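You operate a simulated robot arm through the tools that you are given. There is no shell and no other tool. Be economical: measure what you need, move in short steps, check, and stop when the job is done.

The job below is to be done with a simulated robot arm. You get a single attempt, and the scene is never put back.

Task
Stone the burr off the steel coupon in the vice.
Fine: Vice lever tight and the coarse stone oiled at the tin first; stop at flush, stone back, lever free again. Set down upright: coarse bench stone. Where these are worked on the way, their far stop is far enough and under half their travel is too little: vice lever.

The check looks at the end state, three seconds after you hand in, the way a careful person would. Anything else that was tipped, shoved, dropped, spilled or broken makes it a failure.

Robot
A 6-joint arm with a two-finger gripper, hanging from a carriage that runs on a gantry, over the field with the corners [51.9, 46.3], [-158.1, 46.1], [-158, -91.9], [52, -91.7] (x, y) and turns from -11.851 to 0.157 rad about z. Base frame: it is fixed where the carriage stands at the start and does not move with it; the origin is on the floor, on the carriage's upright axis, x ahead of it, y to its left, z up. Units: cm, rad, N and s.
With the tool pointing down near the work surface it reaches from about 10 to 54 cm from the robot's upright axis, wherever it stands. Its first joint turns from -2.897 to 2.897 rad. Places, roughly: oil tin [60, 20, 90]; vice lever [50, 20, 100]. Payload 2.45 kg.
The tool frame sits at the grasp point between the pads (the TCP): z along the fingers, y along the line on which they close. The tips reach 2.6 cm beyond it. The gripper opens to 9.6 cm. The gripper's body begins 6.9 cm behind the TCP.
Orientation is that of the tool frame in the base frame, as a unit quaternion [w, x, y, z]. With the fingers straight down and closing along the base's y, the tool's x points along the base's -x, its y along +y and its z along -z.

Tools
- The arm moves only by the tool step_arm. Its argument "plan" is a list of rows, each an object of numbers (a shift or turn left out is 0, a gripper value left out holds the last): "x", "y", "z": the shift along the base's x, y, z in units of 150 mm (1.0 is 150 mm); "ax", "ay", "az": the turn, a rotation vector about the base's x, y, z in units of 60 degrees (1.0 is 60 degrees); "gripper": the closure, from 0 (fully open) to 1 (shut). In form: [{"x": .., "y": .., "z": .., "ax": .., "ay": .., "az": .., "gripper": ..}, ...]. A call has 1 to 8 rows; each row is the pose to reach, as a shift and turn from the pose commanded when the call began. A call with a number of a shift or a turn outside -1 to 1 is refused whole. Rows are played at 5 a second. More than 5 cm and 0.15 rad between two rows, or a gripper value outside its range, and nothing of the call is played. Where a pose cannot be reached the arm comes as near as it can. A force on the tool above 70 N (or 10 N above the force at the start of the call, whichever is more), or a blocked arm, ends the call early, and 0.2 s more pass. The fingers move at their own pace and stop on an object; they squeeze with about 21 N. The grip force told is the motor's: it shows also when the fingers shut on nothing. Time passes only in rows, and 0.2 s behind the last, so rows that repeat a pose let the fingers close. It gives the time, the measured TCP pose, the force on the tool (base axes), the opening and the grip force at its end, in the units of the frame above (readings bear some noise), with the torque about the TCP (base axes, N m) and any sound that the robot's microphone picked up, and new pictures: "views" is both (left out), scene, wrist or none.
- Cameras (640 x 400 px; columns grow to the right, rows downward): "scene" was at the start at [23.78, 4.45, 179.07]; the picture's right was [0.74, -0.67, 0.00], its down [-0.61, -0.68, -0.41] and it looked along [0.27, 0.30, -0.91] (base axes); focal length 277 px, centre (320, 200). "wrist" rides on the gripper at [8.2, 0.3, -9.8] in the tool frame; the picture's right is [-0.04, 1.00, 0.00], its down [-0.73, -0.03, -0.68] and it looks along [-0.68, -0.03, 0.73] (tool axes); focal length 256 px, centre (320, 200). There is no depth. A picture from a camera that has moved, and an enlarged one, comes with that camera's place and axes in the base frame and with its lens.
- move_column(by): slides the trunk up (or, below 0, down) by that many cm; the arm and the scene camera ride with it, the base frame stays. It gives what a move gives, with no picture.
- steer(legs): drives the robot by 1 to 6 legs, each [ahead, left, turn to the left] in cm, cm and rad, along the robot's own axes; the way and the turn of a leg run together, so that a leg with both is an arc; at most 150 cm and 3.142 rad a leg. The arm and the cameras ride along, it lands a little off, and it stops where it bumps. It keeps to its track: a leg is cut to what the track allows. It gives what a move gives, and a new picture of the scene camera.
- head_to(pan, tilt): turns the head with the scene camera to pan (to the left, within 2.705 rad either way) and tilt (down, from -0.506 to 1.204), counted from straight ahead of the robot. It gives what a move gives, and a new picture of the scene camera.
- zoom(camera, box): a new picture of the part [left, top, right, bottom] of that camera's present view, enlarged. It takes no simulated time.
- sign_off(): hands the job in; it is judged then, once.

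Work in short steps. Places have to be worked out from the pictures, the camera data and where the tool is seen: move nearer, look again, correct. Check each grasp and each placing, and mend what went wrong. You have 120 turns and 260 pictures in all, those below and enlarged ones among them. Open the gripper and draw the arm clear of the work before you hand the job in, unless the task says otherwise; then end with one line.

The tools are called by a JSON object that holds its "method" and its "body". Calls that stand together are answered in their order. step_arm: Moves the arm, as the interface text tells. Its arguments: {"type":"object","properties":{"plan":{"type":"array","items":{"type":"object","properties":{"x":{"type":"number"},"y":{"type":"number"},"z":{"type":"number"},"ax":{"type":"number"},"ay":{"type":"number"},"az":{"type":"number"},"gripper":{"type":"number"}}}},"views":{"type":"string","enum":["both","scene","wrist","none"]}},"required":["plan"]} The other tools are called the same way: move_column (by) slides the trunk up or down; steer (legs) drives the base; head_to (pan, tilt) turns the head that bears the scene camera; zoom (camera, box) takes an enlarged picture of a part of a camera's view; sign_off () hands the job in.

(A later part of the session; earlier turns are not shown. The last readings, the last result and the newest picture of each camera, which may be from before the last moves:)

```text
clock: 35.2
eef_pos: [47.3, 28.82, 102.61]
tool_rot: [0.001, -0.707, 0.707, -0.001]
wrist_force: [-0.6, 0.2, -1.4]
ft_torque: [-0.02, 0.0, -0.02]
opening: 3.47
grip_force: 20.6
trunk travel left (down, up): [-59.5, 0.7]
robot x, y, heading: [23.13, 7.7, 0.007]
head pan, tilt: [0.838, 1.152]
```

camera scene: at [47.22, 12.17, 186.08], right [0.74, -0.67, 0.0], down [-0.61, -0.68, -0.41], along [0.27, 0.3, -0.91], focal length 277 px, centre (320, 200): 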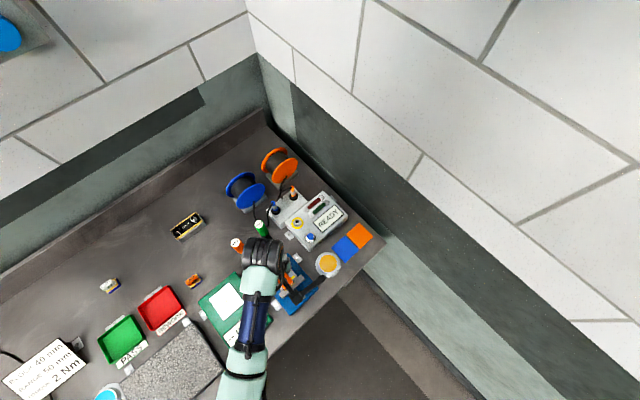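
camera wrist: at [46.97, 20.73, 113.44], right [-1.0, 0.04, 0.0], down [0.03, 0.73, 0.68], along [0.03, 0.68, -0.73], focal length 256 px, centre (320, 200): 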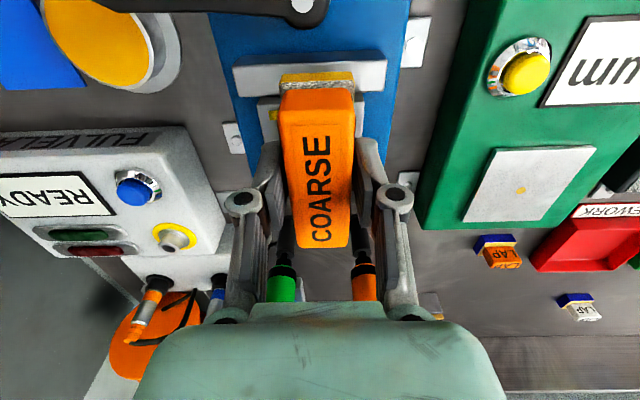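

{"method": "step_arm", "body": {"plan": [{"z": -0.01}], "views": "none"}}

{"method": "step_arm", "body": {"plan": [{"z": -0.01}], "views": "none"}}

{"method": "step_arm", "body": {"plan": [{"z": -0.01}], "views": "wrist"}}

```text
clock: 35.6
eef_pos: [47.22, 28.72, 102.3]
tool_rot: [-0.001, 0.708, -0.706, 0.0]
wrist_force: [0.3, 0.1, -2.0]
ft_torque: [-0.01, 0.01, -0.01]
opening: 3.47
grip_force: 20.9
trunk travel left (down, up): [-59.5, 0.7]
robot x, y, heading: [23.95, 7.74, -0.001]
head pan, tilt: [0.838, 1.152]
```

```text
clock: 36.0
eef_pos: [47.38, 28.71, 102.24]
tool_rot: [-0.001, 0.707, -0.707, 0.001]
wrist_force: [-0.2, 0.2, -1.3]
ft_torque: [-0.03, -0.01, 0.04]
opening: 3.48
grip_force: 20.5
trunk travel left (down, up): [-59.5, 0.7]
robot x, y, heading: [23.51, 7.76, 0.005]
head pan, tilt: [0.838, 1.152]
```

```text
clock: 36.4
eef_pos: [47.3, 28.71, 102.18]
tool_rot: [0.0, 0.707, -0.707, 0.001]
wrist_force: [-5.8, -2.6, 17.3]
ft_torque: [-0.12, 0.15, 0.03]
opening: 3.49
grip_force: 20.4
trunk travel left (down, up): [-59.5, 0.7]
robot x, y, heading: [23.16, 7.52, 0.001]
head pan, tilt: [0.838, 1.152]
camera wrist: at [46.94, 20.64, 112.12], right [-1.0, 0.04, 0.0], down [0.03, 0.73, 0.68], along [0.03, 0.68, -0.73], focal length 256 px, centre (320, 200)
```

wrist: 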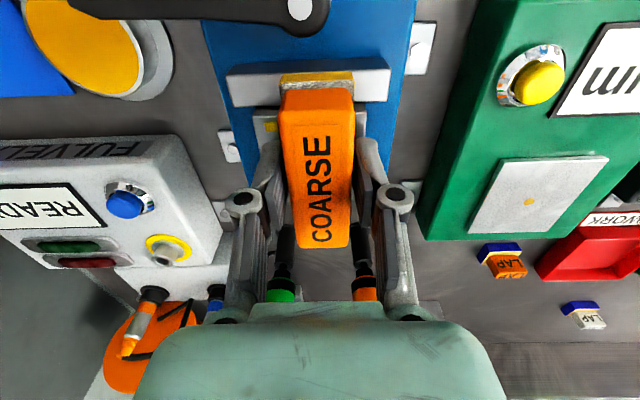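

Contact with about 19 N. I make one back-and-forth stroke along y, then lift and look at the burr.

{"method": "step_arm", "body": {"plan": [{"y": 0.07}, {"y": 0.13}, {"y": 0.07}, {"y": 0.0}, {"y": -0.07}, {"y": -0.13}, {"y": -0.07}, {"y": 0.0}], "views": "none"}}

{"method": "step_arm", "body": {"plan": [{"z": 0.1}, {"z": 0.3}, {"z": 0.3, "y": 0.2}, {"z": 0.4, "y": 0.45}], "views": "wrist"}}

```text
clock: 38.2
eef_pos: [47.42, 28.79, 102.04]
tool_rot: [0.0, -0.707, 0.708, -0.002]
wrist_force: [1.2, -3.1, 8.9]
ft_torque: [0.19, 0.03, -0.04]
opening: 3.46
grip_force: 20.7
trunk travel left (down, up): [-59.5, 0.7]
robot x, y, heading: [23.62, 7.67, 0.002]
head pan, tilt: [0.838, 1.152]
```

```text
clock: 39.2
eef_pos: [47.61, 35.72, 108.07]
tool_rot: [0.001, 0.708, -0.706, -0.001]
wrist_force: [-0.6, 0.0, -2.3]
ft_torque: [0.06, 0.0, 0.03]
opening: 3.48
grip_force: 20.9
trunk travel left (down, up): [-59.5, 0.7]
robot x, y, heading: [23.0, 7.59, -0.001]
head pan, tilt: [0.838, 1.152]
camera wrist: at [46.99, 27.59, 118.0], right [-1.0, 0.04, 0.0], down [0.03, 0.73, 0.68], along [0.03, 0.68, -0.73], focal length 256 px, centre (320, 200)
```

wrist: 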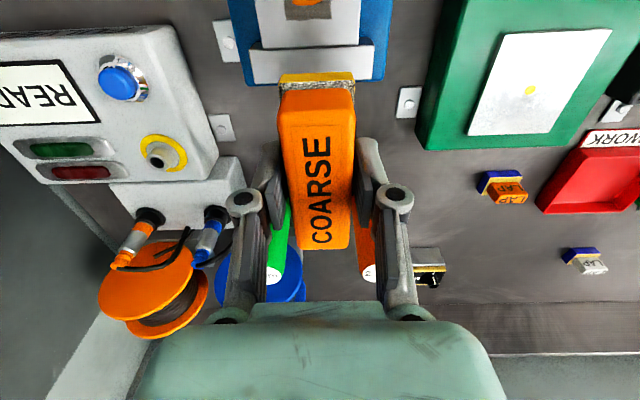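

I shouldn't stay near the drivers; I step back and to +x so the wrist camera sees the burr beside the stone.

{"method": "step_arm", "body": {"plan": [{"y": -0.2}, {"y": -0.45}, {"y": -0.45, "x": 0.3}, {"y": -0.5, "x": 0.5}, {"y": -0.5, "x": 0.5}], "views": "both"}}

{"method": "zoom", "body": {"camera": "wrist", "box": [380, 60, 560, 180]}}

{"method": "zoom", "body": {"camera": "scene", "box": [250, 240, 330, 320]}}

```text
clock: 40.4
eef_pos: [54.97, 28.09, 108.26]
tool_rot: [-0.001, 0.707, -0.707, 0.001]
wrist_force: [0.7, -0.7, -2.2]
ft_torque: [0.01, -0.01, -0.02]
opening: 3.44
grip_force: 21.1
trunk travel left (down, up): [-59.5, 0.7]
robot x, y, heading: [23.4, 7.58, 0.003]
head pan, tilt: [0.838, 1.152]
camera scene: at [47.21, 12.17, 186.07], right [0.74, -0.67, 0.0], down [-0.61, -0.68, -0.41], along [0.27, 0.3, -0.91], focal length 277 px, centre (320, 200)
camera wrist: at [54.62, 20.0, 118.15], right [-1.0, 0.04, 0.0], down [0.03, 0.73, 0.68], along [0.03, 0.68, -0.73], focal length 256 px, centre (320, 200)
```

scene: 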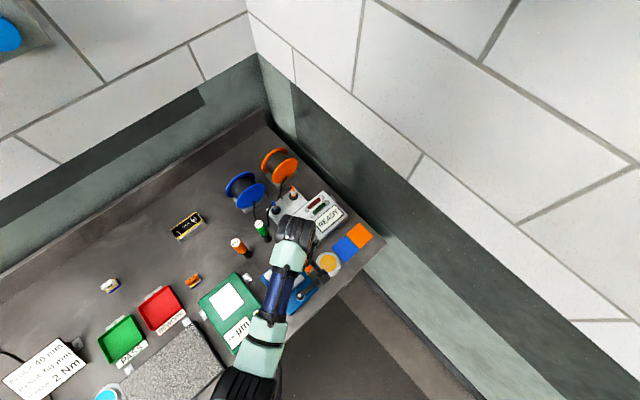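
wrist: 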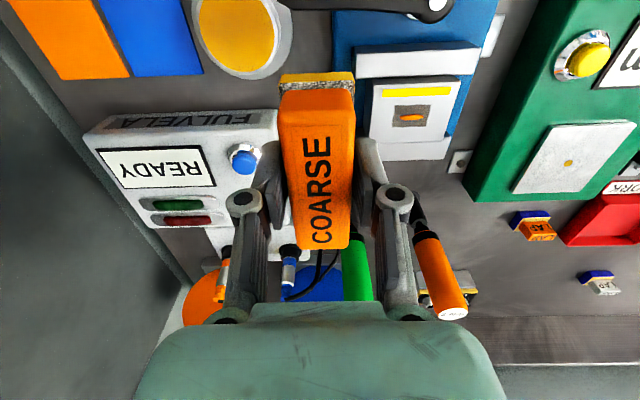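

```text
3.33 times, centred on (470, 120) of wrist
camera zoom: at [54.62, 20.0, 118.15], right [-1.0, 0.04, 0.0], down [0.03, 0.73, 0.68], along [0.03, 0.68, -0.73], focal length 853 px, centre (-180, 467)
```

zoom: 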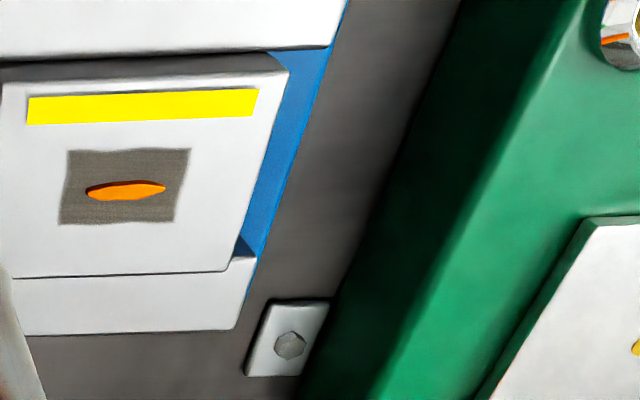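

```text
5.00 times, centred on (290, 280) of scene
camera zoom: at [47.21, 12.17, 186.07], right [0.74, -0.67, 0.0], down [-0.61, -0.68, -0.41], along [0.27, 0.3, -0.91], focal length 1386 px, centre (470, -200)
```

zoom: 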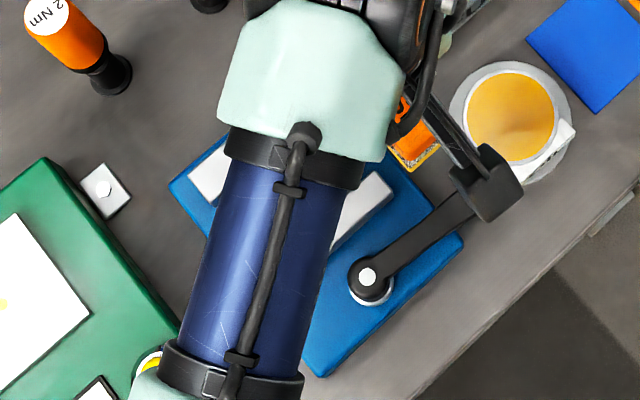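

The burr (orange) is still there at ≈[47.7,29.1]. I return to the coupon and stroke again with light pressure.

{"method": "step_arm", "body": {"plan": [{"x": -0.25, "y": 0.03}, {"x": -0.49, "y": 0.06}, {"x": -0.49, "y": 0.06, "z": -0.2}, {"x": -0.49, "y": 0.06, "z": -0.38}, {"x": -0.49, "y": 0.06, "z": -0.4}], "views": "none"}}

{"method": "step_arm", "body": {"plan": [{"z": -0.01}], "views": "none"}}

```text
clock: 41.6
eef_pos: [47.49, 29.18, 101.98]
tool_rot: [0.001, -0.707, 0.708, -0.001]
wrist_force: [0.3, -1.8, 1.4]
ft_torque: [0.08, -0.01, 0.01]
opening: 3.46
grip_force: 20.7
trunk travel left (down, up): [-59.5, 0.7]
robot x, y, heading: [23.58, 7.38, 0.003]
head pan, tilt: [0.838, 1.152]
```

```text
clock: 42.0
eef_pos: [47.43, 29.04, 101.97]
tool_rot: [-0.002, 0.708, -0.706, 0.0]
wrist_force: [-5.8, -2.0, 16.9]
ft_torque: [-0.05, 0.22, 0.03]
opening: 3.48
grip_force: 21.2
trunk travel left (down, up): [-59.5, 0.7]
robot x, y, heading: [23.09, 7.61, 0.0]
head pan, tilt: [0.838, 1.152]
```

Contact again at ≈17 N. One more cycle of strokes, this time two faster full passes.

{"method": "step_arm", "body": {"plan": [{"y": 0.08}, {"y": 0.15}, {"y": 0.08}, {"y": 0.0}, {"y": -0.08}, {"y": -0.15}, {"y": -0.08}, {"y": 0.0}], "views": "none"}}

{"method": "step_arm", "body": {"plan": [{"z": 0.1}, {"z": 0.4}, {"z": 0.4, "x": 0.25, "y": -0.03}, {"z": 0.4, "x": 0.5, "y": -0.06}, {"z": 0.4, "x": 0.5, "y": -0.06}], "views": "none"}}

{"method": "zoom", "body": {"camera": "wrist", "box": [380, 60, 500, 140]}}

```text
clock: 43.8
eef_pos: [47.43, 28.87, 101.88]
tool_rot: [0.001, 0.707, -0.707, 0.002]
wrist_force: [0.5, -0.5, -2.0]
ft_torque: [0.02, 0.01, 0.02]
opening: 3.47
grip_force: 21.0
trunk travel left (down, up): [-59.5, 0.7]
robot x, y, heading: [23.55, 7.34, 0.001]
head pan, tilt: [0.838, 1.152]
```

```text
clock: 45.0
eef_pos: [55.12, 28.19, 107.86]
tool_rot: [-0.001, 0.707, -0.707, 0.002]
wrist_force: [0.6, 0.7, -2.4]
ft_torque: [0.0, 0.0, -0.02]
opening: 3.47
grip_force: 21.0
trunk travel left (down, up): [-59.5, 0.7]
robot x, y, heading: [23.42, 7.78, 0.004]
head pan, tilt: [0.838, 1.152]
```

```text
5.00 times, centred on (440, 100) of wrist
camera zoom: at [54.72, 20.0, 117.82], right [-1.0, 0.04, 0.0], down [0.03, 0.73, 0.68], along [0.03, 0.68, -0.73], focal length 1280 px, centre (-280, 700)
```

zoom: 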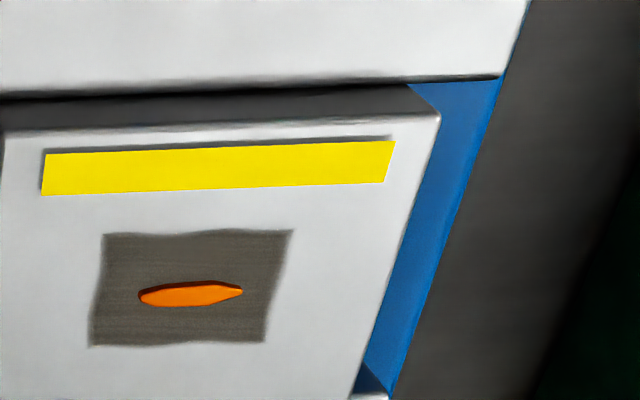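

The burr shrank (about 1.9→1.6 cm long) and the contact force faded to zero, so it wears to the commanded height. I go down another millimetre and stroke again.

{"method": "step_arm", "body": {"plan": [{"x": -0.25, "y": 0.03}, {"x": -0.5, "y": 0.06}, {"x": -0.5, "y": 0.06, "z": -0.2}, {"x": -0.5, "y": 0.06, "z": -0.38}, {"x": -0.5, "y": 0.06, "z": -0.407}], "views": "none"}}

{"method": "step_arm", "body": {"plan": [{"y": 0.08}, {"y": 0.15}, {"y": 0.08}, {"y": 0.0}], "views": "none"}}

{"method": "step_arm", "body": {"plan": [{"y": -0.08}, {"y": -0.15}, {"y": -0.08}, {"y": 0.0}], "views": "none"}}

```text
clock: 46.2
eef_pos: [47.66, 28.98, 101.84]
tool_rot: [0.0, 0.708, -0.707, 0.0]
wrist_force: [-1.7, -3.3, 8.3]
ft_torque: [0.1, 0.15, 0.05]
opening: 3.49
grip_force: 20.5
trunk travel left (down, up): [-59.5, 0.7]
robot x, y, heading: [23.44, 7.75, 0.002]
head pan, tilt: [0.838, 1.152]
```

```text
clock: 47.2
eef_pos: [47.37, 28.9, 101.76]
tool_rot: [-0.001, 0.708, -0.707, 0.001]
wrist_force: [-1.0, 0.7, 1.6]
ft_torque: [0.12, 0.0, -0.02]
opening: 3.49
grip_force: 20.7
trunk travel left (down, up): [-59.5, 0.7]
robot x, y, heading: [23.31, 7.69, 0.001]
head pan, tilt: [0.838, 1.152]
```

```text
clock: 48.2
eef_pos: [47.61, 28.78, 101.66]
tool_rot: [0.001, -0.707, 0.707, -0.001]
wrist_force: [-0.3, -5.1, 14.8]
ft_torque: [-0.45, 0.01, -0.02]
opening: 3.46
grip_force: 21.2
trunk travel left (down, up): [-59.5, 0.7]
robot x, y, heading: [23.55, 7.85, 0.001]
head pan, tilt: [0.838, 1.152]
```

Now 15 N with a different torque — contact may have changed to the surface. I lift and look.

{"method": "step_arm", "body": {"plan": [{"z": 0.1}, {"z": 0.4}, {"z": 0.4, "x": 0.25, "y": -0.03}, {"z": 0.4, "x": 0.5, "y": -0.06}, {"z": 0.4, "x": 0.5, "y": -0.06}], "views": "none"}}

{"method": "zoom", "body": {"camera": "wrist", "box": [380, 60, 500, 140]}}

```text
clock: 49.4
eef_pos: [55.14, 28.12, 108.07]
tool_rot: [-0.001, 0.708, -0.706, 0.001]
wrist_force: [-0.4, -0.4, -1.8]
ft_torque: [0.0, 0.0, -0.01]
opening: 3.47
grip_force: 21.4
trunk travel left (down, up): [-59.5, 0.7]
robot x, y, heading: [23.37, 7.64, 0.002]
head pan, tilt: [0.838, 1.152]
```

```text
5.00 times, centred on (440, 100) of wrist
camera zoom: at [54.61, 19.95, 118.01], right [-1.0, 0.04, 0.0], down [0.03, 0.73, 0.68], along [0.03, 0.68, -0.73], focal length 1280 px, centre (-280, 700)
```

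zoom: 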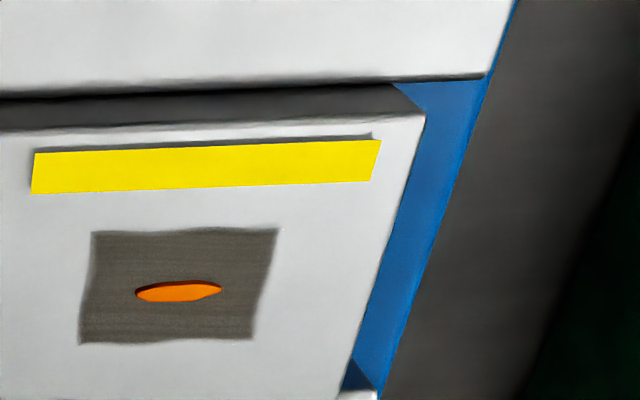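

The burr is down to about 1.3 cm long. I repeat at the same height with shorter strokes.

{"method": "step_arm", "body": {"plan": [{"x": -0.25, "y": 0.03}, {"x": -0.5, "y": 0.06}, {"x": -0.5, "y": 0.06, "z": -0.2}, {"x": -0.5, "y": 0.06, "z": -0.38}, {"x": -0.5, "y": 0.06, "z": -0.4}], "views": "none"}}

{"method": "step_arm", "body": {"plan": [{"y": 0.08}, {"y": 0.13}, {"y": 0.08}, {"y": 0.0}], "views": "none"}}

{"method": "step_arm", "body": {"plan": [{"y": -0.08}, {"y": -0.13}, {"y": -0.08}, {"y": 0.0}], "views": "none"}}

{"method": "step_arm", "body": {"plan": [{"z": 0.1}, {"z": 0.4}, {"z": 0.4, "x": 0.25, "y": -0.03}, {"z": 0.4, "x": 0.5, "y": -0.06}, {"z": 0.4, "x": 0.5, "y": -0.06}], "views": "none"}}

{"method": "zoom", "body": {"camera": "wrist", "box": [380, 60, 500, 140]}}

```text
clock: 50.6
eef_pos: [47.6, 28.88, 102.06]
tool_rot: [0.0, 0.708, -0.707, 0.001]
wrist_force: [-0.1, 0.3, -2.5]
ft_torque: [0.01, 0.0, 0.03]
opening: 3.46
grip_force: 20.9
trunk travel left (down, up): [-59.5, 0.7]
robot x, y, heading: [23.72, 7.97, 0.0]
head pan, tilt: [0.838, 1.152]
```

```text
clock: 51.6
eef_pos: [47.55, 29.19, 101.89]
tool_rot: [-0.003, 0.707, -0.707, 0.0]
wrist_force: [-1.3, 4.2, 13.8]
ft_torque: [-0.24, 0.01, -0.03]
opening: 3.46
grip_force: 21.2
trunk travel left (down, up): [-59.5, 0.7]
robot x, y, heading: [23.21, 7.58, -0.003]
head pan, tilt: [0.838, 1.152]
```

```text
clock: 52.6
eef_pos: [47.65, 28.77, 101.7]
tool_rot: [0.0, -0.707, 0.707, -0.001]
wrist_force: [-0.2, -5.9, 13.5]
ft_torque: [-0.49, 0.04, -0.02]
opening: 3.47
grip_force: 21.4
trunk travel left (down, up): [-59.5, 0.7]
robot x, y, heading: [23.69, 7.46, 0.004]
head pan, tilt: [0.838, 1.152]
```

```text
clock: 53.8
eef_pos: [55.31, 28.12, 107.63]
tool_rot: [-0.001, 0.707, -0.707, 0.002]
wrist_force: [0.5, 0.3, -1.4]
ft_torque: [-0.03, -0.02, 0.01]
opening: 3.46
grip_force: 21.3
trunk travel left (down, up): [-59.5, 0.7]
robot x, y, heading: [23.81, 7.75, 0.0]
head pan, tilt: [0.838, 1.152]
```

```text
5.00 times, centred on (440, 100) of wrist
camera zoom: at [54.86, 19.99, 117.57], right [-1.0, 0.04, 0.0], down [0.03, 0.73, 0.68], along [0.03, 0.68, -0.73], focal length 1280 px, centre (-280, 700)
```

zoom: 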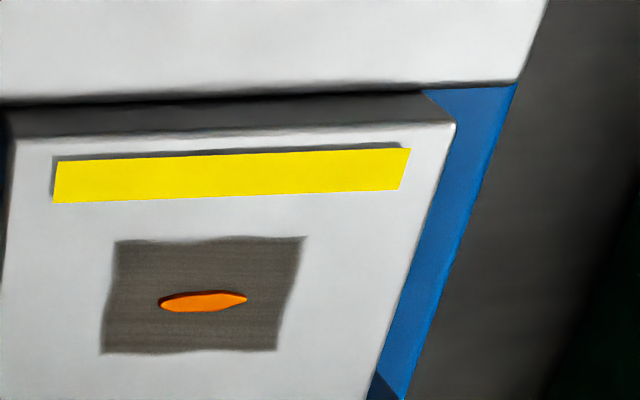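

The burr did not shrink this pass; the torque suggests the stone bears on the coupon's front edge / raised yellow strip at y≈27. I check the stone's seating in the grip, then plan to turn it so it lies along x, clear of the strip.

{"method": "zoom", "body": {"camera": "wrist", "box": [220, 50, 420, 260]}}

{"method": "step_arm", "body": {"plan": [{"z": 0.1, "az": -0.14}, {"z": 0.1, "az": -0.28}, {"z": 0.1, "az": -0.42}, {"z": 0.1, "az": -0.56}, {"z": 0.1, "az": -0.7}, {"z": 0.1, "az": -0.84}, {"z": 0.1, "az": -0.98}], "views": "none"}}

{"method": "step_arm", "body": {"plan": [{"az": -0.13}, {"az": -0.26}, {"az": -0.39}, {"az": -0.522}, {"az": -0.522}], "views": "both"}}

```text
1.90 times, centred on (320, 155) of wrist
camera zoom: at [54.86, 19.99, 117.57], right [-1.0, 0.04, 0.0], down [0.03, 0.73, 0.68], along [0.03, 0.68, -0.73], focal length 488 px, centre (320, 286)
```

zoom: 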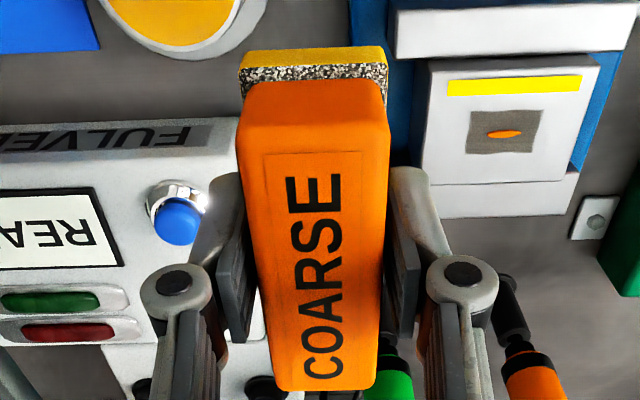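

```text
clock: 55.4
eef_pos: [55.12, 28.07, 109.33]
tool_rot: [0.0, -0.268, 0.963, -0.001]
wrist_force: [0.9, 0.1, -1.7]
ft_torque: [0.01, 0.01, -0.02]
opening: 3.47
grip_force: 21.4
trunk travel left (down, up): [-59.5, 0.7]
robot x, y, heading: [23.15, 7.43, 0.004]
head pan, tilt: [0.838, 1.152]
```

```text
clock: 56.6
eef_pos: [55.04, 28.02, 109.25]
tool_rot: [0.001, 0.002, 1.0, 0.0]
wrist_force: [0.0, 0.2, -2.0]
ft_torque: [0.0, 0.0, 0.01]
opening: 3.44
grip_force: 21.7
trunk travel left (down, up): [-59.5, 0.7]
robot x, y, heading: [23.48, 7.65, 0.003]
head pan, tilt: [0.838, 1.152]
camera scene: at [47.21, 12.17, 186.07], right [0.74, -0.67, 0.0], down [-0.61, -0.68, -0.41], along [0.27, 0.3, -0.91], focal length 277 px, centre (320, 200)
camera wrist: at [46.77, 28.48, 119.26], right [0.04, 1.0, 0.0], down [0.73, -0.03, 0.68], along [0.68, -0.03, -0.73], focal length 256 px, centre (320, 200)
```

scene: 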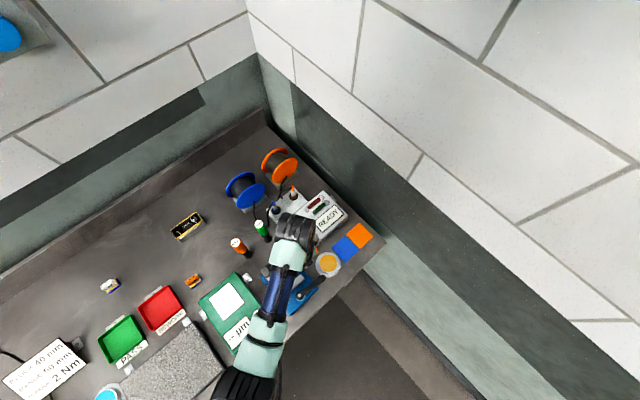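
wrist: 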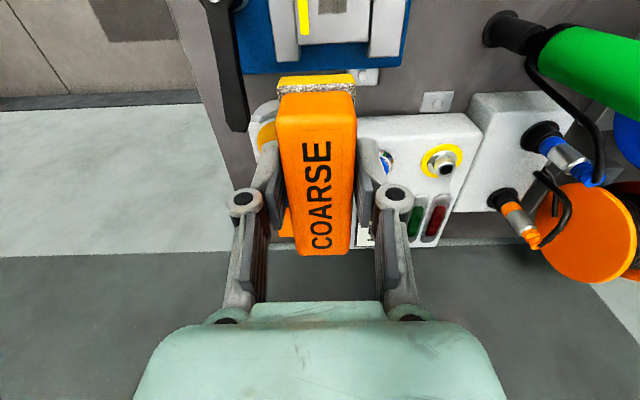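

The stone slid up slightly in the grip (so I must press more lightly), but it's nearly level. I move to where the camera sees the burr from this side.

{"method": "step_arm", "body": {"plan": [{"x": -0.25, "y": 0.05}, {"x": -0.49, "y": 0.09}, {"x": -0.49, "y": 0.09}], "views": "wrist"}}

```text
clock: 57.4
eef_pos: [47.45, 29.25, 109.51]
tool_rot: [0.0, 0.001, 1.0, -0.001]
wrist_force: [-0.1, 0.0, -1.9]
ft_torque: [0.03, 0.01, 0.01]
opening: 3.47
grip_force: 20.9
trunk travel left (down, up): [-59.5, 0.7]
robot x, y, heading: [23.98, 7.65, 0.001]
head pan, tilt: [0.838, 1.152]
camera wrist: at [39.33, 29.69, 119.51], right [0.04, 1.0, 0.0], down [0.73, -0.03, 0.68], along [0.68, -0.03, -0.73], focal length 256 px, centre (320, 200)
```

wrist: 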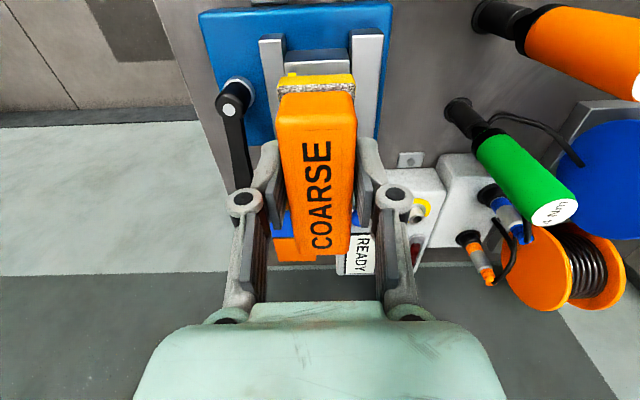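

I centre the stone at y≈29.9 so it covers the burr but clears the yellow strip, and descend to just above contact.

{"method": "step_arm", "body": {"plan": [{"y": 0.043, "z": -0.15}, {"y": 0.043, "z": -0.3}, {"y": 0.043, "z": -0.45}, {"y": 0.043, "z": -0.48}], "views": "wrist"}}

{"method": "step_arm", "body": {"plan": [{"z": -0.01}], "views": "none"}}

{"method": "step_arm", "body": {"plan": [{"z": -0.01}], "views": "none"}}

```text
clock: 58.4
eef_pos: [47.77, 30.01, 102.12]
tool_rot: [0.0, 0.002, 1.0, -0.001]
wrist_force: [0.1, -0.3, -1.9]
ft_torque: [0.0, -0.02, 0.01]
opening: 3.46
grip_force: 21.0
trunk travel left (down, up): [-59.5, 0.7]
robot x, y, heading: [23.4, 7.84, 0.004]
head pan, tilt: [0.838, 1.152]
camera wrist: at [39.37, 30.43, 112.07], right [0.04, 1.0, 0.0], down [0.73, -0.03, 0.68], along [0.68, -0.03, -0.73], focal length 256 px, centre (320, 200)
```

wrist: 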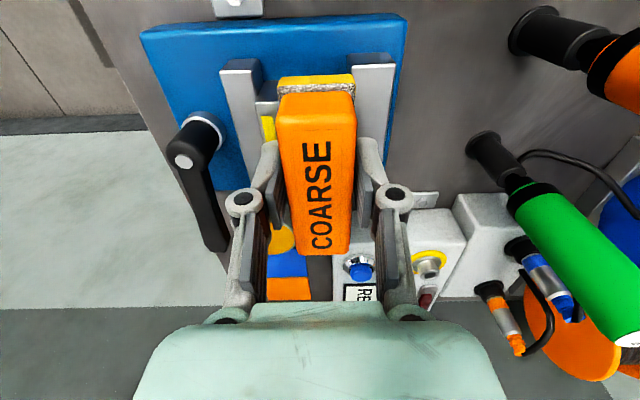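

```text
clock: 58.8
eef_pos: [47.62, 30.01, 101.99]
tool_rot: [-0.001, 0.001, 1.0, -0.001]
wrist_force: [0.1, -0.5, -2.2]
ft_torque: [-0.02, -0.02, 0.01]
opening: 3.47
grip_force: 21.2
trunk travel left (down, up): [-59.5, 0.7]
robot x, y, heading: [23.64, 7.71, 0.002]
head pan, tilt: [0.838, 1.152]
```

```text
clock: 59.2
eef_pos: [47.67, 30.12, 101.9]
tool_rot: [0.0, 0.001, 1.0, -0.001]
wrist_force: [0.6, 1.0, -1.7]
ft_torque: [0.03, 0.03, -0.03]
opening: 3.46
grip_force: 21.0
trunk travel left (down, up): [-59.5, 0.7]
robot x, y, heading: [23.29, 7.67, 0.003]
head pan, tilt: [0.838, 1.152]
```

Not in contact yet; creeping at 1 mm.

{"method": "step_arm", "body": {"plan": [{"z": -0.007}], "views": "none"}}

{"method": "step_arm", "body": {"plan": [{"z": -0.006}], "views": "none"}}

{"method": "step_arm", "body": {"plan": [{"z": -0.005}], "views": "none"}}

```text
clock: 59.6
eef_pos: [47.63, 30.07, 101.76]
tool_rot: [0.0, 0.001, 1.0, -0.001]
wrist_force: [-0.4, 0.5, -2.7]
ft_torque: [0.03, 0.0, 0.0]
opening: 3.46
grip_force: 21.0
trunk travel left (down, up): [-59.5, 0.7]
robot x, y, heading: [23.49, 7.6, -0.0]
head pan, tilt: [0.838, 1.152]
```

```text
clock: 60.0
eef_pos: [47.58, 30.11, 101.65]
tool_rot: [0.0, 0.001, 1.0, -0.001]
wrist_force: [-3.7, -5.6, 16.3]
ft_torque: [-0.13, 0.2, 0.05]
opening: 3.48
grip_force: 20.9
trunk travel left (down, up): [-59.5, 0.7]
robot x, y, heading: [23.58, 7.56, 0.004]
head pan, tilt: [0.838, 1.152]
```

```text
clock: 60.4
eef_pos: [47.68, 30.14, 101.39]
tool_rot: [0.001, 0.0, 1.0, -0.001]
wrist_force: [-1.9, -6.3, 17.4]
ft_torque: [-0.15, 0.05, -0.04]
opening: 3.48
grip_force: 20.5
trunk travel left (down, up): [-59.5, 0.7]
robot x, y, heading: [23.67, 7.9, 0.001]
head pan, tilt: [0.838, 1.152]
```

In contact near the stone's middle. I ease off slightly and stroke along x.

{"method": "step_arm", "body": {"plan": [{"z": 0.003, "x": 0.07}, {"z": 0.003, "x": 0.14}, {"z": 0.003, "x": 0.07}, {"z": 0.003}], "views": "none"}}

{"method": "step_arm", "body": {"plan": [{"x": -0.07}, {"x": -0.14}, {"x": -0.07}, {"x": 0}], "views": "none"}}

{"method": "step_arm", "body": {"plan": [{"z": 0.1}, {"z": 0.4}, {"z": 0.4, "y": 0.25}, {"z": 0.4, "y": 0.45}, {"z": 0.4, "y": 0.45}], "views": "wrist"}}

```text
clock: 61.4
eef_pos: [47.66, 30.15, 101.38]
tool_rot: [0.001, 0.001, 1.0, -0.002]
wrist_force: [0.9, 0.0, -1.5]
ft_torque: [-0.02, -0.01, -0.03]
opening: 3.46
grip_force: 20.6
trunk travel left (down, up): [-59.5, 0.7]
robot x, y, heading: [23.6, 7.63, 0.006]
head pan, tilt: [0.838, 1.152]
```

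```text
clock: 62.4
eef_pos: [47.71, 30.2, 101.52]
tool_rot: [0.0, 0.001, 1.0, -0.001]
wrist_force: [0.4, 0.1, -1.2]
ft_torque: [0.04, 0.06, 0.01]
opening: 3.46
grip_force: 21.0
trunk travel left (down, up): [-59.5, 0.7]
robot x, y, heading: [23.32, 7.47, -0.0]
head pan, tilt: [0.838, 1.152]
```

```text
clock: 63.6
eef_pos: [47.67, 37.03, 107.45]
tool_rot: [0.001, 0.001, 1.0, -0.002]
wrist_force: [0.7, 0.1, -3.4]
ft_torque: [-0.01, -0.02, 0.0]
opening: 3.45
grip_force: 21.3
trunk travel left (down, up): [-59.5, 0.7]
robot x, y, heading: [23.48, 7.73, 0.004]
head pan, tilt: [0.838, 1.152]
camera wrist: at [39.36, 37.48, 117.42], right [0.04, 1.0, 0.0], down [0.73, -0.03, 0.68], along [0.68, -0.03, -0.73], focal length 256 px, centre (320, 200)
```

wrist: 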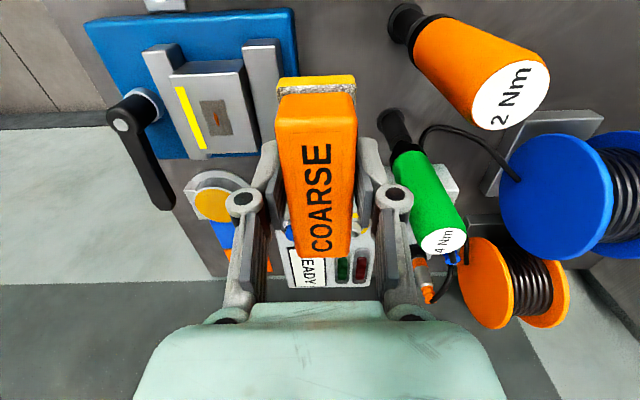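

{"method": "zoom", "body": {"camera": "wrist", "box": [150, 60, 270, 160]}}

```text
4.00 times, centred on (210, 110) of wrist
camera zoom: at [39.36, 37.48, 117.42], right [0.04, 1.0, 0.0], down [0.73, -0.03, 0.68], along [0.68, -0.03, -0.73], focal length 1024 px, centre (760, 560)
```

zoom: 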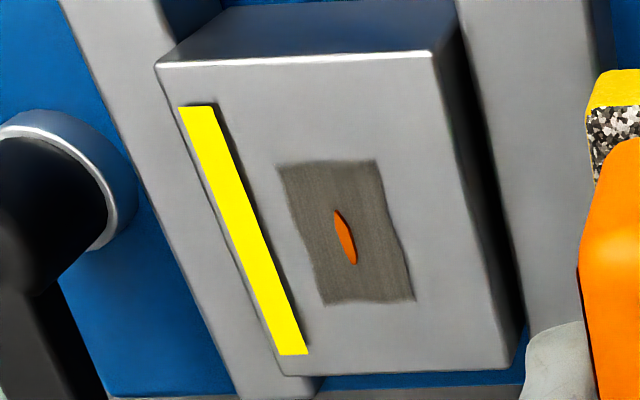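

The burr is getting smaller (≈0.39 of the patch length, from 0.70). I go back for another round of x strokes.

{"method": "step_arm", "body": {"plan": [{"y": -0.25}, {"y": -0.45}, {"y": -0.45, "z": -0.2}, {"y": -0.45, "z": -0.38}, {"y": -0.45, "z": -0.405}], "views": "none"}}

{"method": "step_arm", "body": {"plan": [{"z": -0.005}], "views": "none"}}

```text
clock: 64.8
eef_pos: [47.78, 30.11, 101.41]
tool_rot: [-0.001, 0.0, 1.0, -0.001]
wrist_force: [0.1, -0.5, 1.7]
ft_torque: [0.0, 0.13, 0.0]
opening: 3.47
grip_force: 20.9
trunk travel left (down, up): [-59.5, 0.7]
robot x, y, heading: [23.23, 7.87, -0.002]
head pan, tilt: [0.838, 1.152]
```

```text
clock: 65.2
eef_pos: [47.78, 30.16, 101.44]
tool_rot: [0.0, 0.0, 1.0, -0.001]
wrist_force: [0.2, -1.7, 7.8]
ft_torque: [-0.01, 0.31, 0.01]
opening: 3.47
grip_force: 21.4
trunk travel left (down, up): [-59.5, 0.7]
robot x, y, heading: [23.48, 7.78, 0.0]
head pan, tilt: [0.838, 1.152]
```

Contact is now on the −x coupon edge (torque), so the stone sits pitched about a degree in the grip. I lift 1 mm, pitch the tool +1.2° about y, and touch again.

{"method": "step_arm", "body": {"plan": [{"z": 0.02}, {"z": 0.02, "ay": 0.02}, {"z": 0.013, "ay": 0.02}], "views": "none"}}

{"method": "step_arm", "body": {"plan": [{"z": -0.006}], "views": "none"}}

{"method": "step_arm", "body": {"plan": [{"z": -0.006}], "views": "none"}}

```text
clock: 66.0
eef_pos: [47.6, 30.14, 101.75]
tool_rot: [-0.01, 0.0, 1.0, -0.001]
wrist_force: [-0.5, 0.2, -1.3]
ft_torque: [0.02, 0.02, 0.02]
opening: 3.45
grip_force: 21.0
trunk travel left (down, up): [-59.5, 0.7]
robot x, y, heading: [23.56, 7.97, -0.001]
head pan, tilt: [0.838, 1.152]
```

```text
clock: 66.4
eef_pos: [47.7, 30.08, 101.55]
tool_rot: [-0.011, 0.001, 1.0, -0.001]
wrist_force: [-0.4, -0.8, 0.2]
ft_torque: [0.02, -0.05, -0.02]
opening: 3.45
grip_force: 21.0
trunk travel left (down, up): [-59.5, 0.7]
robot x, y, heading: [23.27, 7.66, 0.001]
head pan, tilt: [0.838, 1.152]
```

```text
clock: 66.8
eef_pos: [47.63, 30.05, 101.53]
tool_rot: [-0.009, 0.002, 1.0, -0.001]
wrist_force: [-3.6, -3.5, 9.7]
ft_torque: [-0.12, -0.32, -0.09]
opening: 3.48
grip_force: 21.2
trunk travel left (down, up): [-59.5, 0.7]
robot x, y, heading: [23.71, 7.45, -0.002]
head pan, tilt: [0.838, 1.152]
```

Over-corrected (now bearing on the +x side). I set it halfway and stroke lightly.

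{"method": "step_arm", "body": {"plan": [{"z": 0.01}, {"z": 0.01, "ay": -0.009}, {"z": 0.002, "ay": -0.009}], "views": "none"}}

{"method": "step_arm", "body": {"plan": [{"z": -0.004}], "views": "none"}}

```text
clock: 67.6
eef_pos: [47.75, 29.89, 101.5]
tool_rot: [-0.005, 0.001, 1.0, -0.001]
wrist_force: [0.0, 0.0, -0.1]
ft_torque: [0.02, -0.06, -0.04]
opening: 3.44
grip_force: 21.7
trunk travel left (down, up): [-59.5, 0.7]
robot x, y, heading: [23.12, 7.86, 0.003]
head pan, tilt: [0.838, 1.152]
```

```text
clock: 68.0
eef_pos: [47.64, 29.98, 101.42]
tool_rot: [-0.005, 0.001, 1.0, -0.001]
wrist_force: [-2.0, -1.9, 10.9]
ft_torque: [-0.05, -0.37, -0.06]
opening: 3.47
grip_force: 20.9
trunk travel left (down, up): [-59.5, 0.7]
robot x, y, heading: [23.29, 7.64, -0.0]
head pan, tilt: [0.838, 1.152]
```

Still bearing toward +x; trim a bit more.

{"method": "step_arm", "body": {"plan": [{"z": 0.01}, {"z": 0.008, "ay": -0.006}, {"z": 0.0, "ay": -0.006}], "views": "none"}}

```text
clock: 68.8
eef_pos: [47.84, 30.05, 101.43]
tool_rot: [-0.003, 0.001, 1.0, 0.0]
wrist_force: [-0.2, 0.4, -1.9]
ft_torque: [0.04, 0.0, 0.01]
opening: 3.47
grip_force: 20.7
trunk travel left (down, up): [-59.5, 0.7]
robot x, y, heading: [23.84, 7.44, -0.001]
head pan, tilt: [0.838, 1.152]
```

{"method": "step_arm", "body": {"plan": [{"z": -0.004}], "views": "none"}}

{"method": "step_arm", "body": {"plan": [{"x": 0.07}, {"x": 0.1}, {"x": 0.05}, {"x": 0.0}], "views": "none"}}

{"method": "step_arm", "body": {"plan": [{"x": -0.07}, {"x": -0.1}, {"x": -0.05}, {"x": 0.0}], "views": "none"}}

{"method": "step_arm", "body": {"plan": [{"z": 0.1}, {"z": 0.4}, {"z": 0.4, "y": 0.25}, {"z": 0.4, "y": 0.35}, {"z": 0.4, "y": 0.35}], "views": "none"}}

{"method": "zoom", "body": {"camera": "wrist", "box": [160, 60, 300, 160]}}

```text
clock: 69.2
eef_pos: [47.61, 30.04, 101.34]
tool_rot: [-0.003, 0.001, 1.0, -0.001]
wrist_force: [-3.0, -1.8, 7.4]
ft_torque: [-0.05, -0.25, -0.06]
opening: 3.47
grip_force: 20.8
trunk travel left (down, up): [-59.5, 0.7]
robot x, y, heading: [23.4, 7.7, 0.002]
head pan, tilt: [0.838, 1.152]
```

```text
clock: 70.2
eef_pos: [47.53, 30.06, 101.33]
tool_rot: [-0.003, 0.001, 1.0, -0.001]
wrist_force: [0.6, 0.3, -0.6]
ft_torque: [0.02, -0.05, -0.02]
opening: 3.45
grip_force: 21.1
trunk travel left (down, up): [-59.5, 0.7]
robot x, y, heading: [23.4, 8.01, 0.004]
head pan, tilt: [0.838, 1.152]
```

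```text
clock: 71.2
eef_pos: [47.66, 30.14, 101.41]
tool_rot: [-0.003, 0.001, 1.0, 0.0]
wrist_force: [-1.6, 0.4, 3.0]
ft_torque: [0.08, 0.1, 0.02]
opening: 3.48
grip_force: 20.6
trunk travel left (down, up): [-59.5, 0.7]
robot x, y, heading: [23.44, 7.49, 0.0]
head pan, tilt: [0.838, 1.152]
```

```text
clock: 72.4
eef_pos: [47.69, 35.49, 107.24]
tool_rot: [-0.003, 0.0, 1.0, 0.0]
wrist_force: [0.8, 0.2, -1.4]
ft_torque: [0.03, -0.01, -0.03]
opening: 3.47
grip_force: 20.7
trunk travel left (down, up): [-59.5, 0.7]
robot x, y, heading: [23.19, 7.88, 0.001]
head pan, tilt: [0.838, 1.152]
```

```text
4.00 times, centred on (230, 110) of wrist
camera zoom: at [39.4, 35.87, 117.24], right [0.04, 1.0, 0.0], down [0.74, -0.03, 0.68], along [0.67, -0.03, -0.74], focal length 1024 px, centre (680, 560)
```

zoom: 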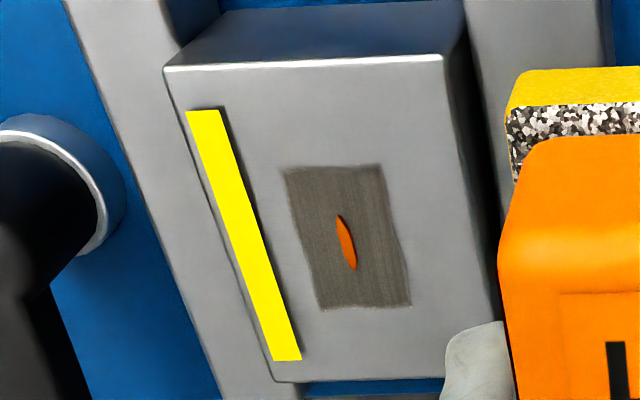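

No change that pass: pressure was too light/at the edge. I press a bit more firmly (~15 N) with the pitch split in between, and stroke again.

{"method": "step_arm", "body": {"plan": [{"y": -0.2}, {"y": -0.37}, {"y": -0.37, "z": -0.2, "ay": -0.002}, {"y": -0.37, "z": -0.38, "ay": -0.002}, {"y": -0.37, "z": -0.403, "ay": -0.002}, {"y": -0.37, "z": -0.409, "ay": -0.002}], "views": "none"}}

{"method": "step_arm", "body": {"plan": [{"x": 0.05}, {"x": 0.1}, {"x": 0.05}, {"x": 0.0}, {"x": -0.05}, {"x": -0.1}, {"x": -0.05}, {"x": 0.0}], "views": "none"}}

```text
clock: 73.8
eef_pos: [47.89, 29.66, 101.37]
tool_rot: [-0.001, 0.001, 1.0, -0.001]
wrist_force: [-0.6, -4.7, 18.1]
ft_torque: [-0.1, -0.02, 0.01]
opening: 3.5
grip_force: 20.8
trunk travel left (down, up): [-59.5, 0.7]
robot x, y, heading: [23.65, 7.47, 0.002]
head pan, tilt: [0.838, 1.152]
```

```text
clock: 75.6
eef_pos: [47.74, 29.67, 101.23]
tool_rot: [-0.001, 0.001, 1.0, -0.001]
wrist_force: [-1.0, 0.3, -2.2]
ft_torque: [0.01, 0.0, 0.01]
opening: 3.46
grip_force: 21.2
trunk travel left (down, up): [-59.5, 0.7]
robot x, y, heading: [23.2, 7.9, 0.001]
head pan, tilt: [0.838, 1.152]
```

Centred contact this time (τ≈0), and force went to zero after the strokes. Look again.

{"method": "step_arm", "body": {"plan": [{"z": 0.1}, {"z": 0.4}, {"z": 0.4, "y": 0.25}, {"z": 0.4, "y": 0.37}, {"z": 0.4, "y": 0.37}], "views": "none"}}

{"method": "zoom", "body": {"camera": "wrist", "box": [160, 60, 300, 160]}}

```text
clock: 76.8
eef_pos: [47.51, 35.26, 107.45]
tool_rot: [-0.002, 0.0, 1.0, -0.002]
wrist_force: [0.0, 0.0, -2.0]
ft_torque: [0.02, 0.02, 0.0]
opening: 3.45
grip_force: 20.8
trunk travel left (down, up): [-59.5, 0.7]
robot x, y, heading: [23.44, 7.75, -0.001]
head pan, tilt: [0.838, 1.152]
```

```text
4.00 times, centred on (230, 110) of wrist
camera zoom: at [39.34, 35.71, 117.41], right [0.04, 1.0, 0.0], down [0.74, -0.03, 0.68], along [0.68, -0.03, -0.74], focal length 1024 px, centre (680, 560)
```

zoom: 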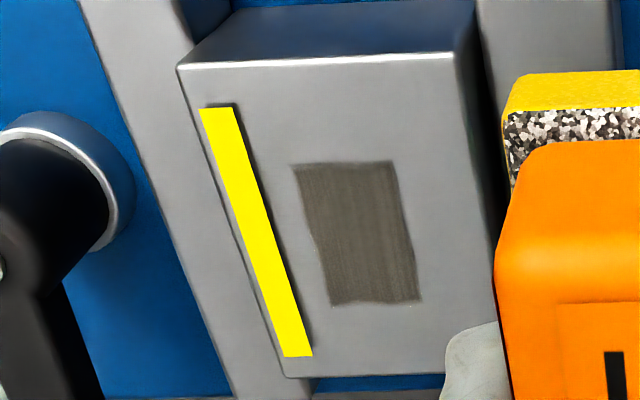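

The burr is gone — flush; I stop stoning. Now I lift, move back to x≈34 and turn the tool back for returning the stone.

{"method": "step_arm", "body": {"plan": [{"z": 0.2, "y": -0.1}, {"z": 0.4, "y": -0.2}, {"z": 0.4, "y": -0.2, "x": -0.3}, {"z": 0.4, "y": -0.2, "x": -0.6, "az": 0.14}, {"z": 0.4, "y": -0.2, "x": -0.9, "az": 0.28}, {"z": 0.4, "y": -0.2, "x": -0.9, "az": 0.42}, {"z": 0.4, "y": -0.2, "x": -0.9, "az": 0.56}, {"z": 0.4, "y": -0.2, "x": -0.9, "az": 0.7}], "views": "none"}}

{"method": "step_arm", "body": {"plan": [{"az": 0.14}, {"az": 0.28}, {"az": 0.42}, {"az": 0.56}, {"az": 0.7}, {"az": 0.8}, {"az": 0.8, "y": 0.3}, {"az": 0.8, "y": 0.6}], "views": "none"}}

```text
clock: 78.6
eef_pos: [34.13, 32.5, 113.42]
tool_rot: [0.0, -0.359, 0.933, -0.002]
wrist_force: [0.0, -0.3, -2.1]
ft_torque: [-0.03, 0.0, 0.0]
opening: 3.47
grip_force: 20.7
trunk travel left (down, up): [-59.5, 0.7]
robot x, y, heading: [23.66, 7.5, 0.0]
head pan, tilt: [0.838, 1.152]
```

```text
clock: 80.4
eef_pos: [33.9, 41.43, 113.46]
tool_rot: [0.0, 0.707, -0.707, 0.002]
wrist_force: [0.5, -1.0, -1.9]
ft_torque: [0.04, 0.0, 0.01]
opening: 3.45
grip_force: 20.8
trunk travel left (down, up): [-59.5, 0.7]
robot x, y, heading: [23.48, 7.8, 0.001]
head pan, tilt: [0.838, 1.152]
```

Over to the stone's home spot (≈34.1, 49.5) and descend to just above the bench.

{"method": "step_arm", "body": {"plan": [{"y": 0.27, "x": 0.013}, {"y": 0.54, "x": 0.013}, {"y": 0.54, "x": 0.013, "z": -0.3}, {"y": 0.54, "x": 0.013, "z": -0.6}, {"y": 0.54, "x": 0.013, "z": -0.9}, {"y": 0.54, "x": 0.013, "z": -1.0}, {"y": 0.54, "x": 0.013, "z": -1.0}], "views": "wrist"}}

```text
clock: 82.0
eef_pos: [34.43, 49.67, 97.92]
tool_rot: [0.0, -0.707, 0.707, -0.001]
wrist_force: [-0.3, 0.2, -1.1]
ft_torque: [0.01, 0.03, 0.02]
opening: 3.45
grip_force: 20.9
trunk travel left (down, up): [-59.5, 0.7]
robot x, y, heading: [23.15, 7.69, 0.003]
head pan, tilt: [0.838, 1.152]
camera wrist: at [34.09, 41.54, 107.96], right [-1.0, 0.04, 0.0], down [0.03, 0.74, 0.68], along [0.03, 0.68, -0.74], focal length 256 px, centre (320, 200)
```

wrist: 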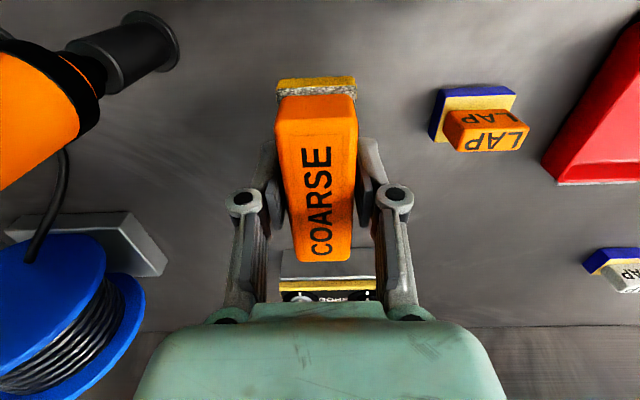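

Creep down to bench contact.

{"method": "step_arm", "body": {"plan": [{"x": -0.015, "z": -0.07}, {"x": -0.015, "z": -0.14}, {"x": -0.015, "z": -0.15}], "views": "none"}}

{"method": "step_arm", "body": {"plan": [{"z": -0.015}], "views": "none"}}

{"method": "step_arm", "body": {"plan": [{"z": -0.01}], "views": "none"}}

```text
clock: 82.8
eef_pos: [34.12, 49.43, 95.95]
tool_rot: [0.0, -0.707, 0.707, -0.002]
wrist_force: [1.1, 0.0, -1.4]
ft_torque: [0.0, -0.02, -0.03]
opening: 3.48
grip_force: 21.3
trunk travel left (down, up): [-59.5, 0.7]
robot x, y, heading: [23.47, 7.86, -0.001]
head pan, tilt: [0.838, 1.152]
```

```text
clock: 83.2
eef_pos: [34.19, 49.41, 95.66]
tool_rot: [0.0, -0.706, 0.708, -0.003]
wrist_force: [-0.2, 0.4, -1.8]
ft_torque: [0.03, 0.0, -0.01]
opening: 3.48
grip_force: 21.2
trunk travel left (down, up): [-59.5, 0.7]
robot x, y, heading: [23.72, 7.8, -0.002]
head pan, tilt: [0.838, 1.152]
```

```text
clock: 83.6
eef_pos: [34.16, 49.66, 95.64]
tool_rot: [0.0, -0.706, 0.708, -0.001]
wrist_force: [1.4, 0.3, -1.2]
ft_torque: [-0.01, -0.04, -0.03]
opening: 3.44
grip_force: 21.6
trunk travel left (down, up): [-59.5, 0.7]
robot x, y, heading: [23.13, 7.5, -0.001]
head pan, tilt: [0.838, 1.152]
```

{"method": "step_arm", "body": {"plan": [{"z": -0.01}], "views": "none"}}

{"method": "step_arm", "body": {"plan": [{"z": -0.01}], "views": "none"}}

{"method": "step_arm", "body": {"plan": [{"z": -0.01}], "views": "none"}}

```text
clock: 84.0
eef_pos: [34.06, 49.56, 95.52]
tool_rot: [0.001, -0.706, 0.708, -0.001]
wrist_force: [0.4, 0.3, -1.5]
ft_torque: [0.01, 0.02, 0.01]
opening: 3.42
grip_force: 21.1
trunk travel left (down, up): [-59.5, 0.7]
robot x, y, heading: [23.32, 7.92, 0.0]
head pan, tilt: [0.838, 1.152]
```

```text
clock: 84.4
eef_pos: [34.1, 49.41, 95.35]
tool_rot: [0.0, -0.706, 0.708, -0.001]
wrist_force: [0.5, -0.9, -2.5]
ft_torque: [-0.03, 0.01, 0.04]
opening: 3.44
grip_force: 21.1
trunk travel left (down, up): [-59.5, 0.7]
robot x, y, heading: [23.62, 7.78, 0.004]
head pan, tilt: [0.838, 1.152]
```

```text
clock: 84.8
eef_pos: [34.21, 49.35, 95.19]
tool_rot: [-0.001, -0.706, 0.708, -0.002]
wrist_force: [0.5, -0.8, -1.5]
ft_torque: [-0.02, -0.01, 0.0]
opening: 3.43
grip_force: 21.4
trunk travel left (down, up): [-59.5, 0.7]
robot x, y, heading: [23.55, 7.64, -0.002]
head pan, tilt: [0.838, 1.152]
```

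{"method": "step_arm", "body": {"plan": [{"z": -0.01}], "views": "none"}}

{"method": "step_arm", "body": {"plan": [{"z": -0.007}], "views": "wrist"}}

```text
clock: 85.2
eef_pos: [34.15, 49.46, 95.02]
tool_rot: [-0.001, -0.706, 0.708, -0.002]
wrist_force: [-0.1, 0.2, -2.1]
ft_torque: [0.0, -0.01, -0.01]
opening: 3.48
grip_force: 21.0
trunk travel left (down, up): [-59.5, 0.7]
robot x, y, heading: [23.58, 7.3, 0.003]
head pan, tilt: [0.838, 1.152]
```

```text
clock: 85.6
eef_pos: [34.07, 49.63, 94.87]
tool_rot: [-0.001, -0.706, 0.708, -0.003]
wrist_force: [-0.2, -0.1, -2.6]
ft_torque: [0.01, 0.01, 0.0]
opening: 3.48
grip_force: 20.7
trunk travel left (down, up): [-59.5, 0.7]
robot x, y, heading: [23.42, 8.06, 0.003]
head pan, tilt: [0.838, 1.152]
camera wrist: at [33.64, 41.4, 104.82], right [-1.0, 0.04, 0.0], down [0.03, 0.74, 0.68], along [0.03, 0.68, -0.74], focal length 256 px, centre (320, 200)
```

wrist: 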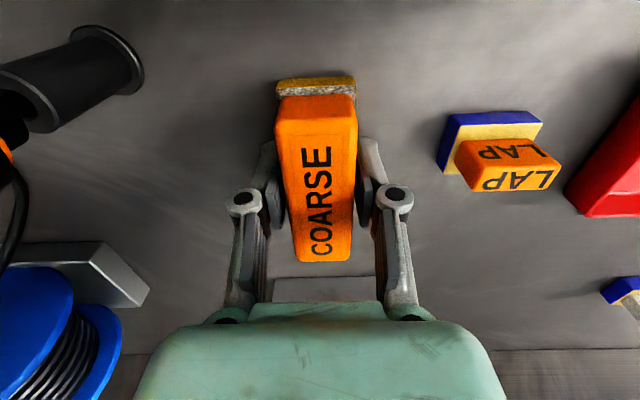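

Still free; continue slowly.

{"method": "step_arm", "body": {"plan": [{"z": -0.01}], "views": "none"}}

{"method": "step_arm", "body": {"plan": [{"z": -0.01}], "views": "none"}}

{"method": "step_arm", "body": {"plan": [{"z": -0.01}], "views": "none"}}

```text
clock: 86.0
eef_pos: [34.12, 49.43, 94.69]
tool_rot: [-0.001, -0.706, 0.708, -0.001]
wrist_force: [0.9, -0.3, -1.6]
ft_torque: [-0.02, 0.0, -0.03]
opening: 3.47
grip_force: 21.1
trunk travel left (down, up): [-59.5, 0.7]
robot x, y, heading: [23.56, 7.83, -0.003]
head pan, tilt: [0.838, 1.152]
```

```text
clock: 86.4
eef_pos: [34.24, 49.5, 94.62]
tool_rot: [-0.002, -0.707, 0.707, -0.002]
wrist_force: [-1.0, -3.7, 10.6]
ft_torque: [-0.36, 0.11, -0.03]
opening: 3.45
grip_force: 20.8
trunk travel left (down, up): [-59.5, 0.7]
robot x, y, heading: [23.14, 7.36, 0.004]
head pan, tilt: [0.838, 1.152]
```

```text
clock: 86.8
eef_pos: [34.04, 49.37, 94.61]
tool_rot: [0.0, -0.707, 0.708, -0.001]
wrist_force: [-4.6, -16.5, 46.5]
ft_torque: [-0.37, 0.43, 0.12]
opening: 3.46
grip_force: 20.8
trunk travel left (down, up): [-59.5, 0.7]
robot x, y, heading: [23.12, 7.79, 0.002]
head pan, tilt: [0.838, 1.152]
```

The stone is on the bench. I ease off, open part-way and lift away.

{"method": "step_arm", "body": {"plan": [{"z": 0.013}, {"z": 0.013, "gripper": 0.5}, {"z": 0.013, "gripper": 0.4}, {"z": 0.013, "gripper": 0.4}, {"z": 0.2}, {"z": 0.5}, {"z": 0.8}, {"z": 1.0}], "views": "wrist"}}

```text
clock: 88.6
eef_pos: [34.15, 49.16, 109.39]
tool_rot: [-0.001, -0.706, 0.708, -0.001]
wrist_force: [0.7, 0.3, -0.4]
ft_torque: [-0.02, -0.02, 0.01]
opening: 5.76
grip_force: 0.1
trunk travel left (down, up): [-59.5, 0.7]
robot x, y, heading: [23.58, 7.63, 0.003]
head pan, tilt: [0.838, 1.152]
camera wrist: at [33.65, 41.01, 119.34], right [-1.0, 0.04, 0.0], down [0.03, 0.74, 0.68], along [0.03, 0.68, -0.74], focal length 256 px, centre (320, 200)
```

wrist: 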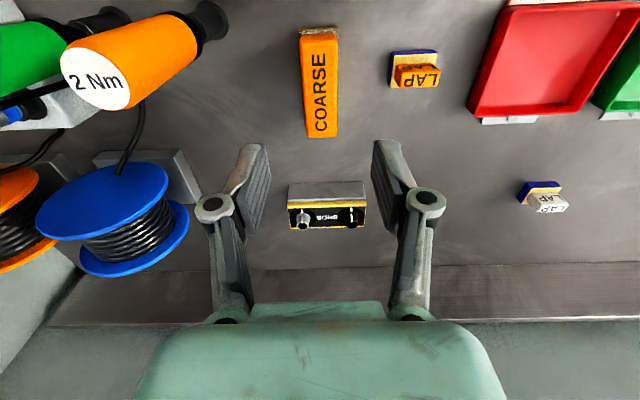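

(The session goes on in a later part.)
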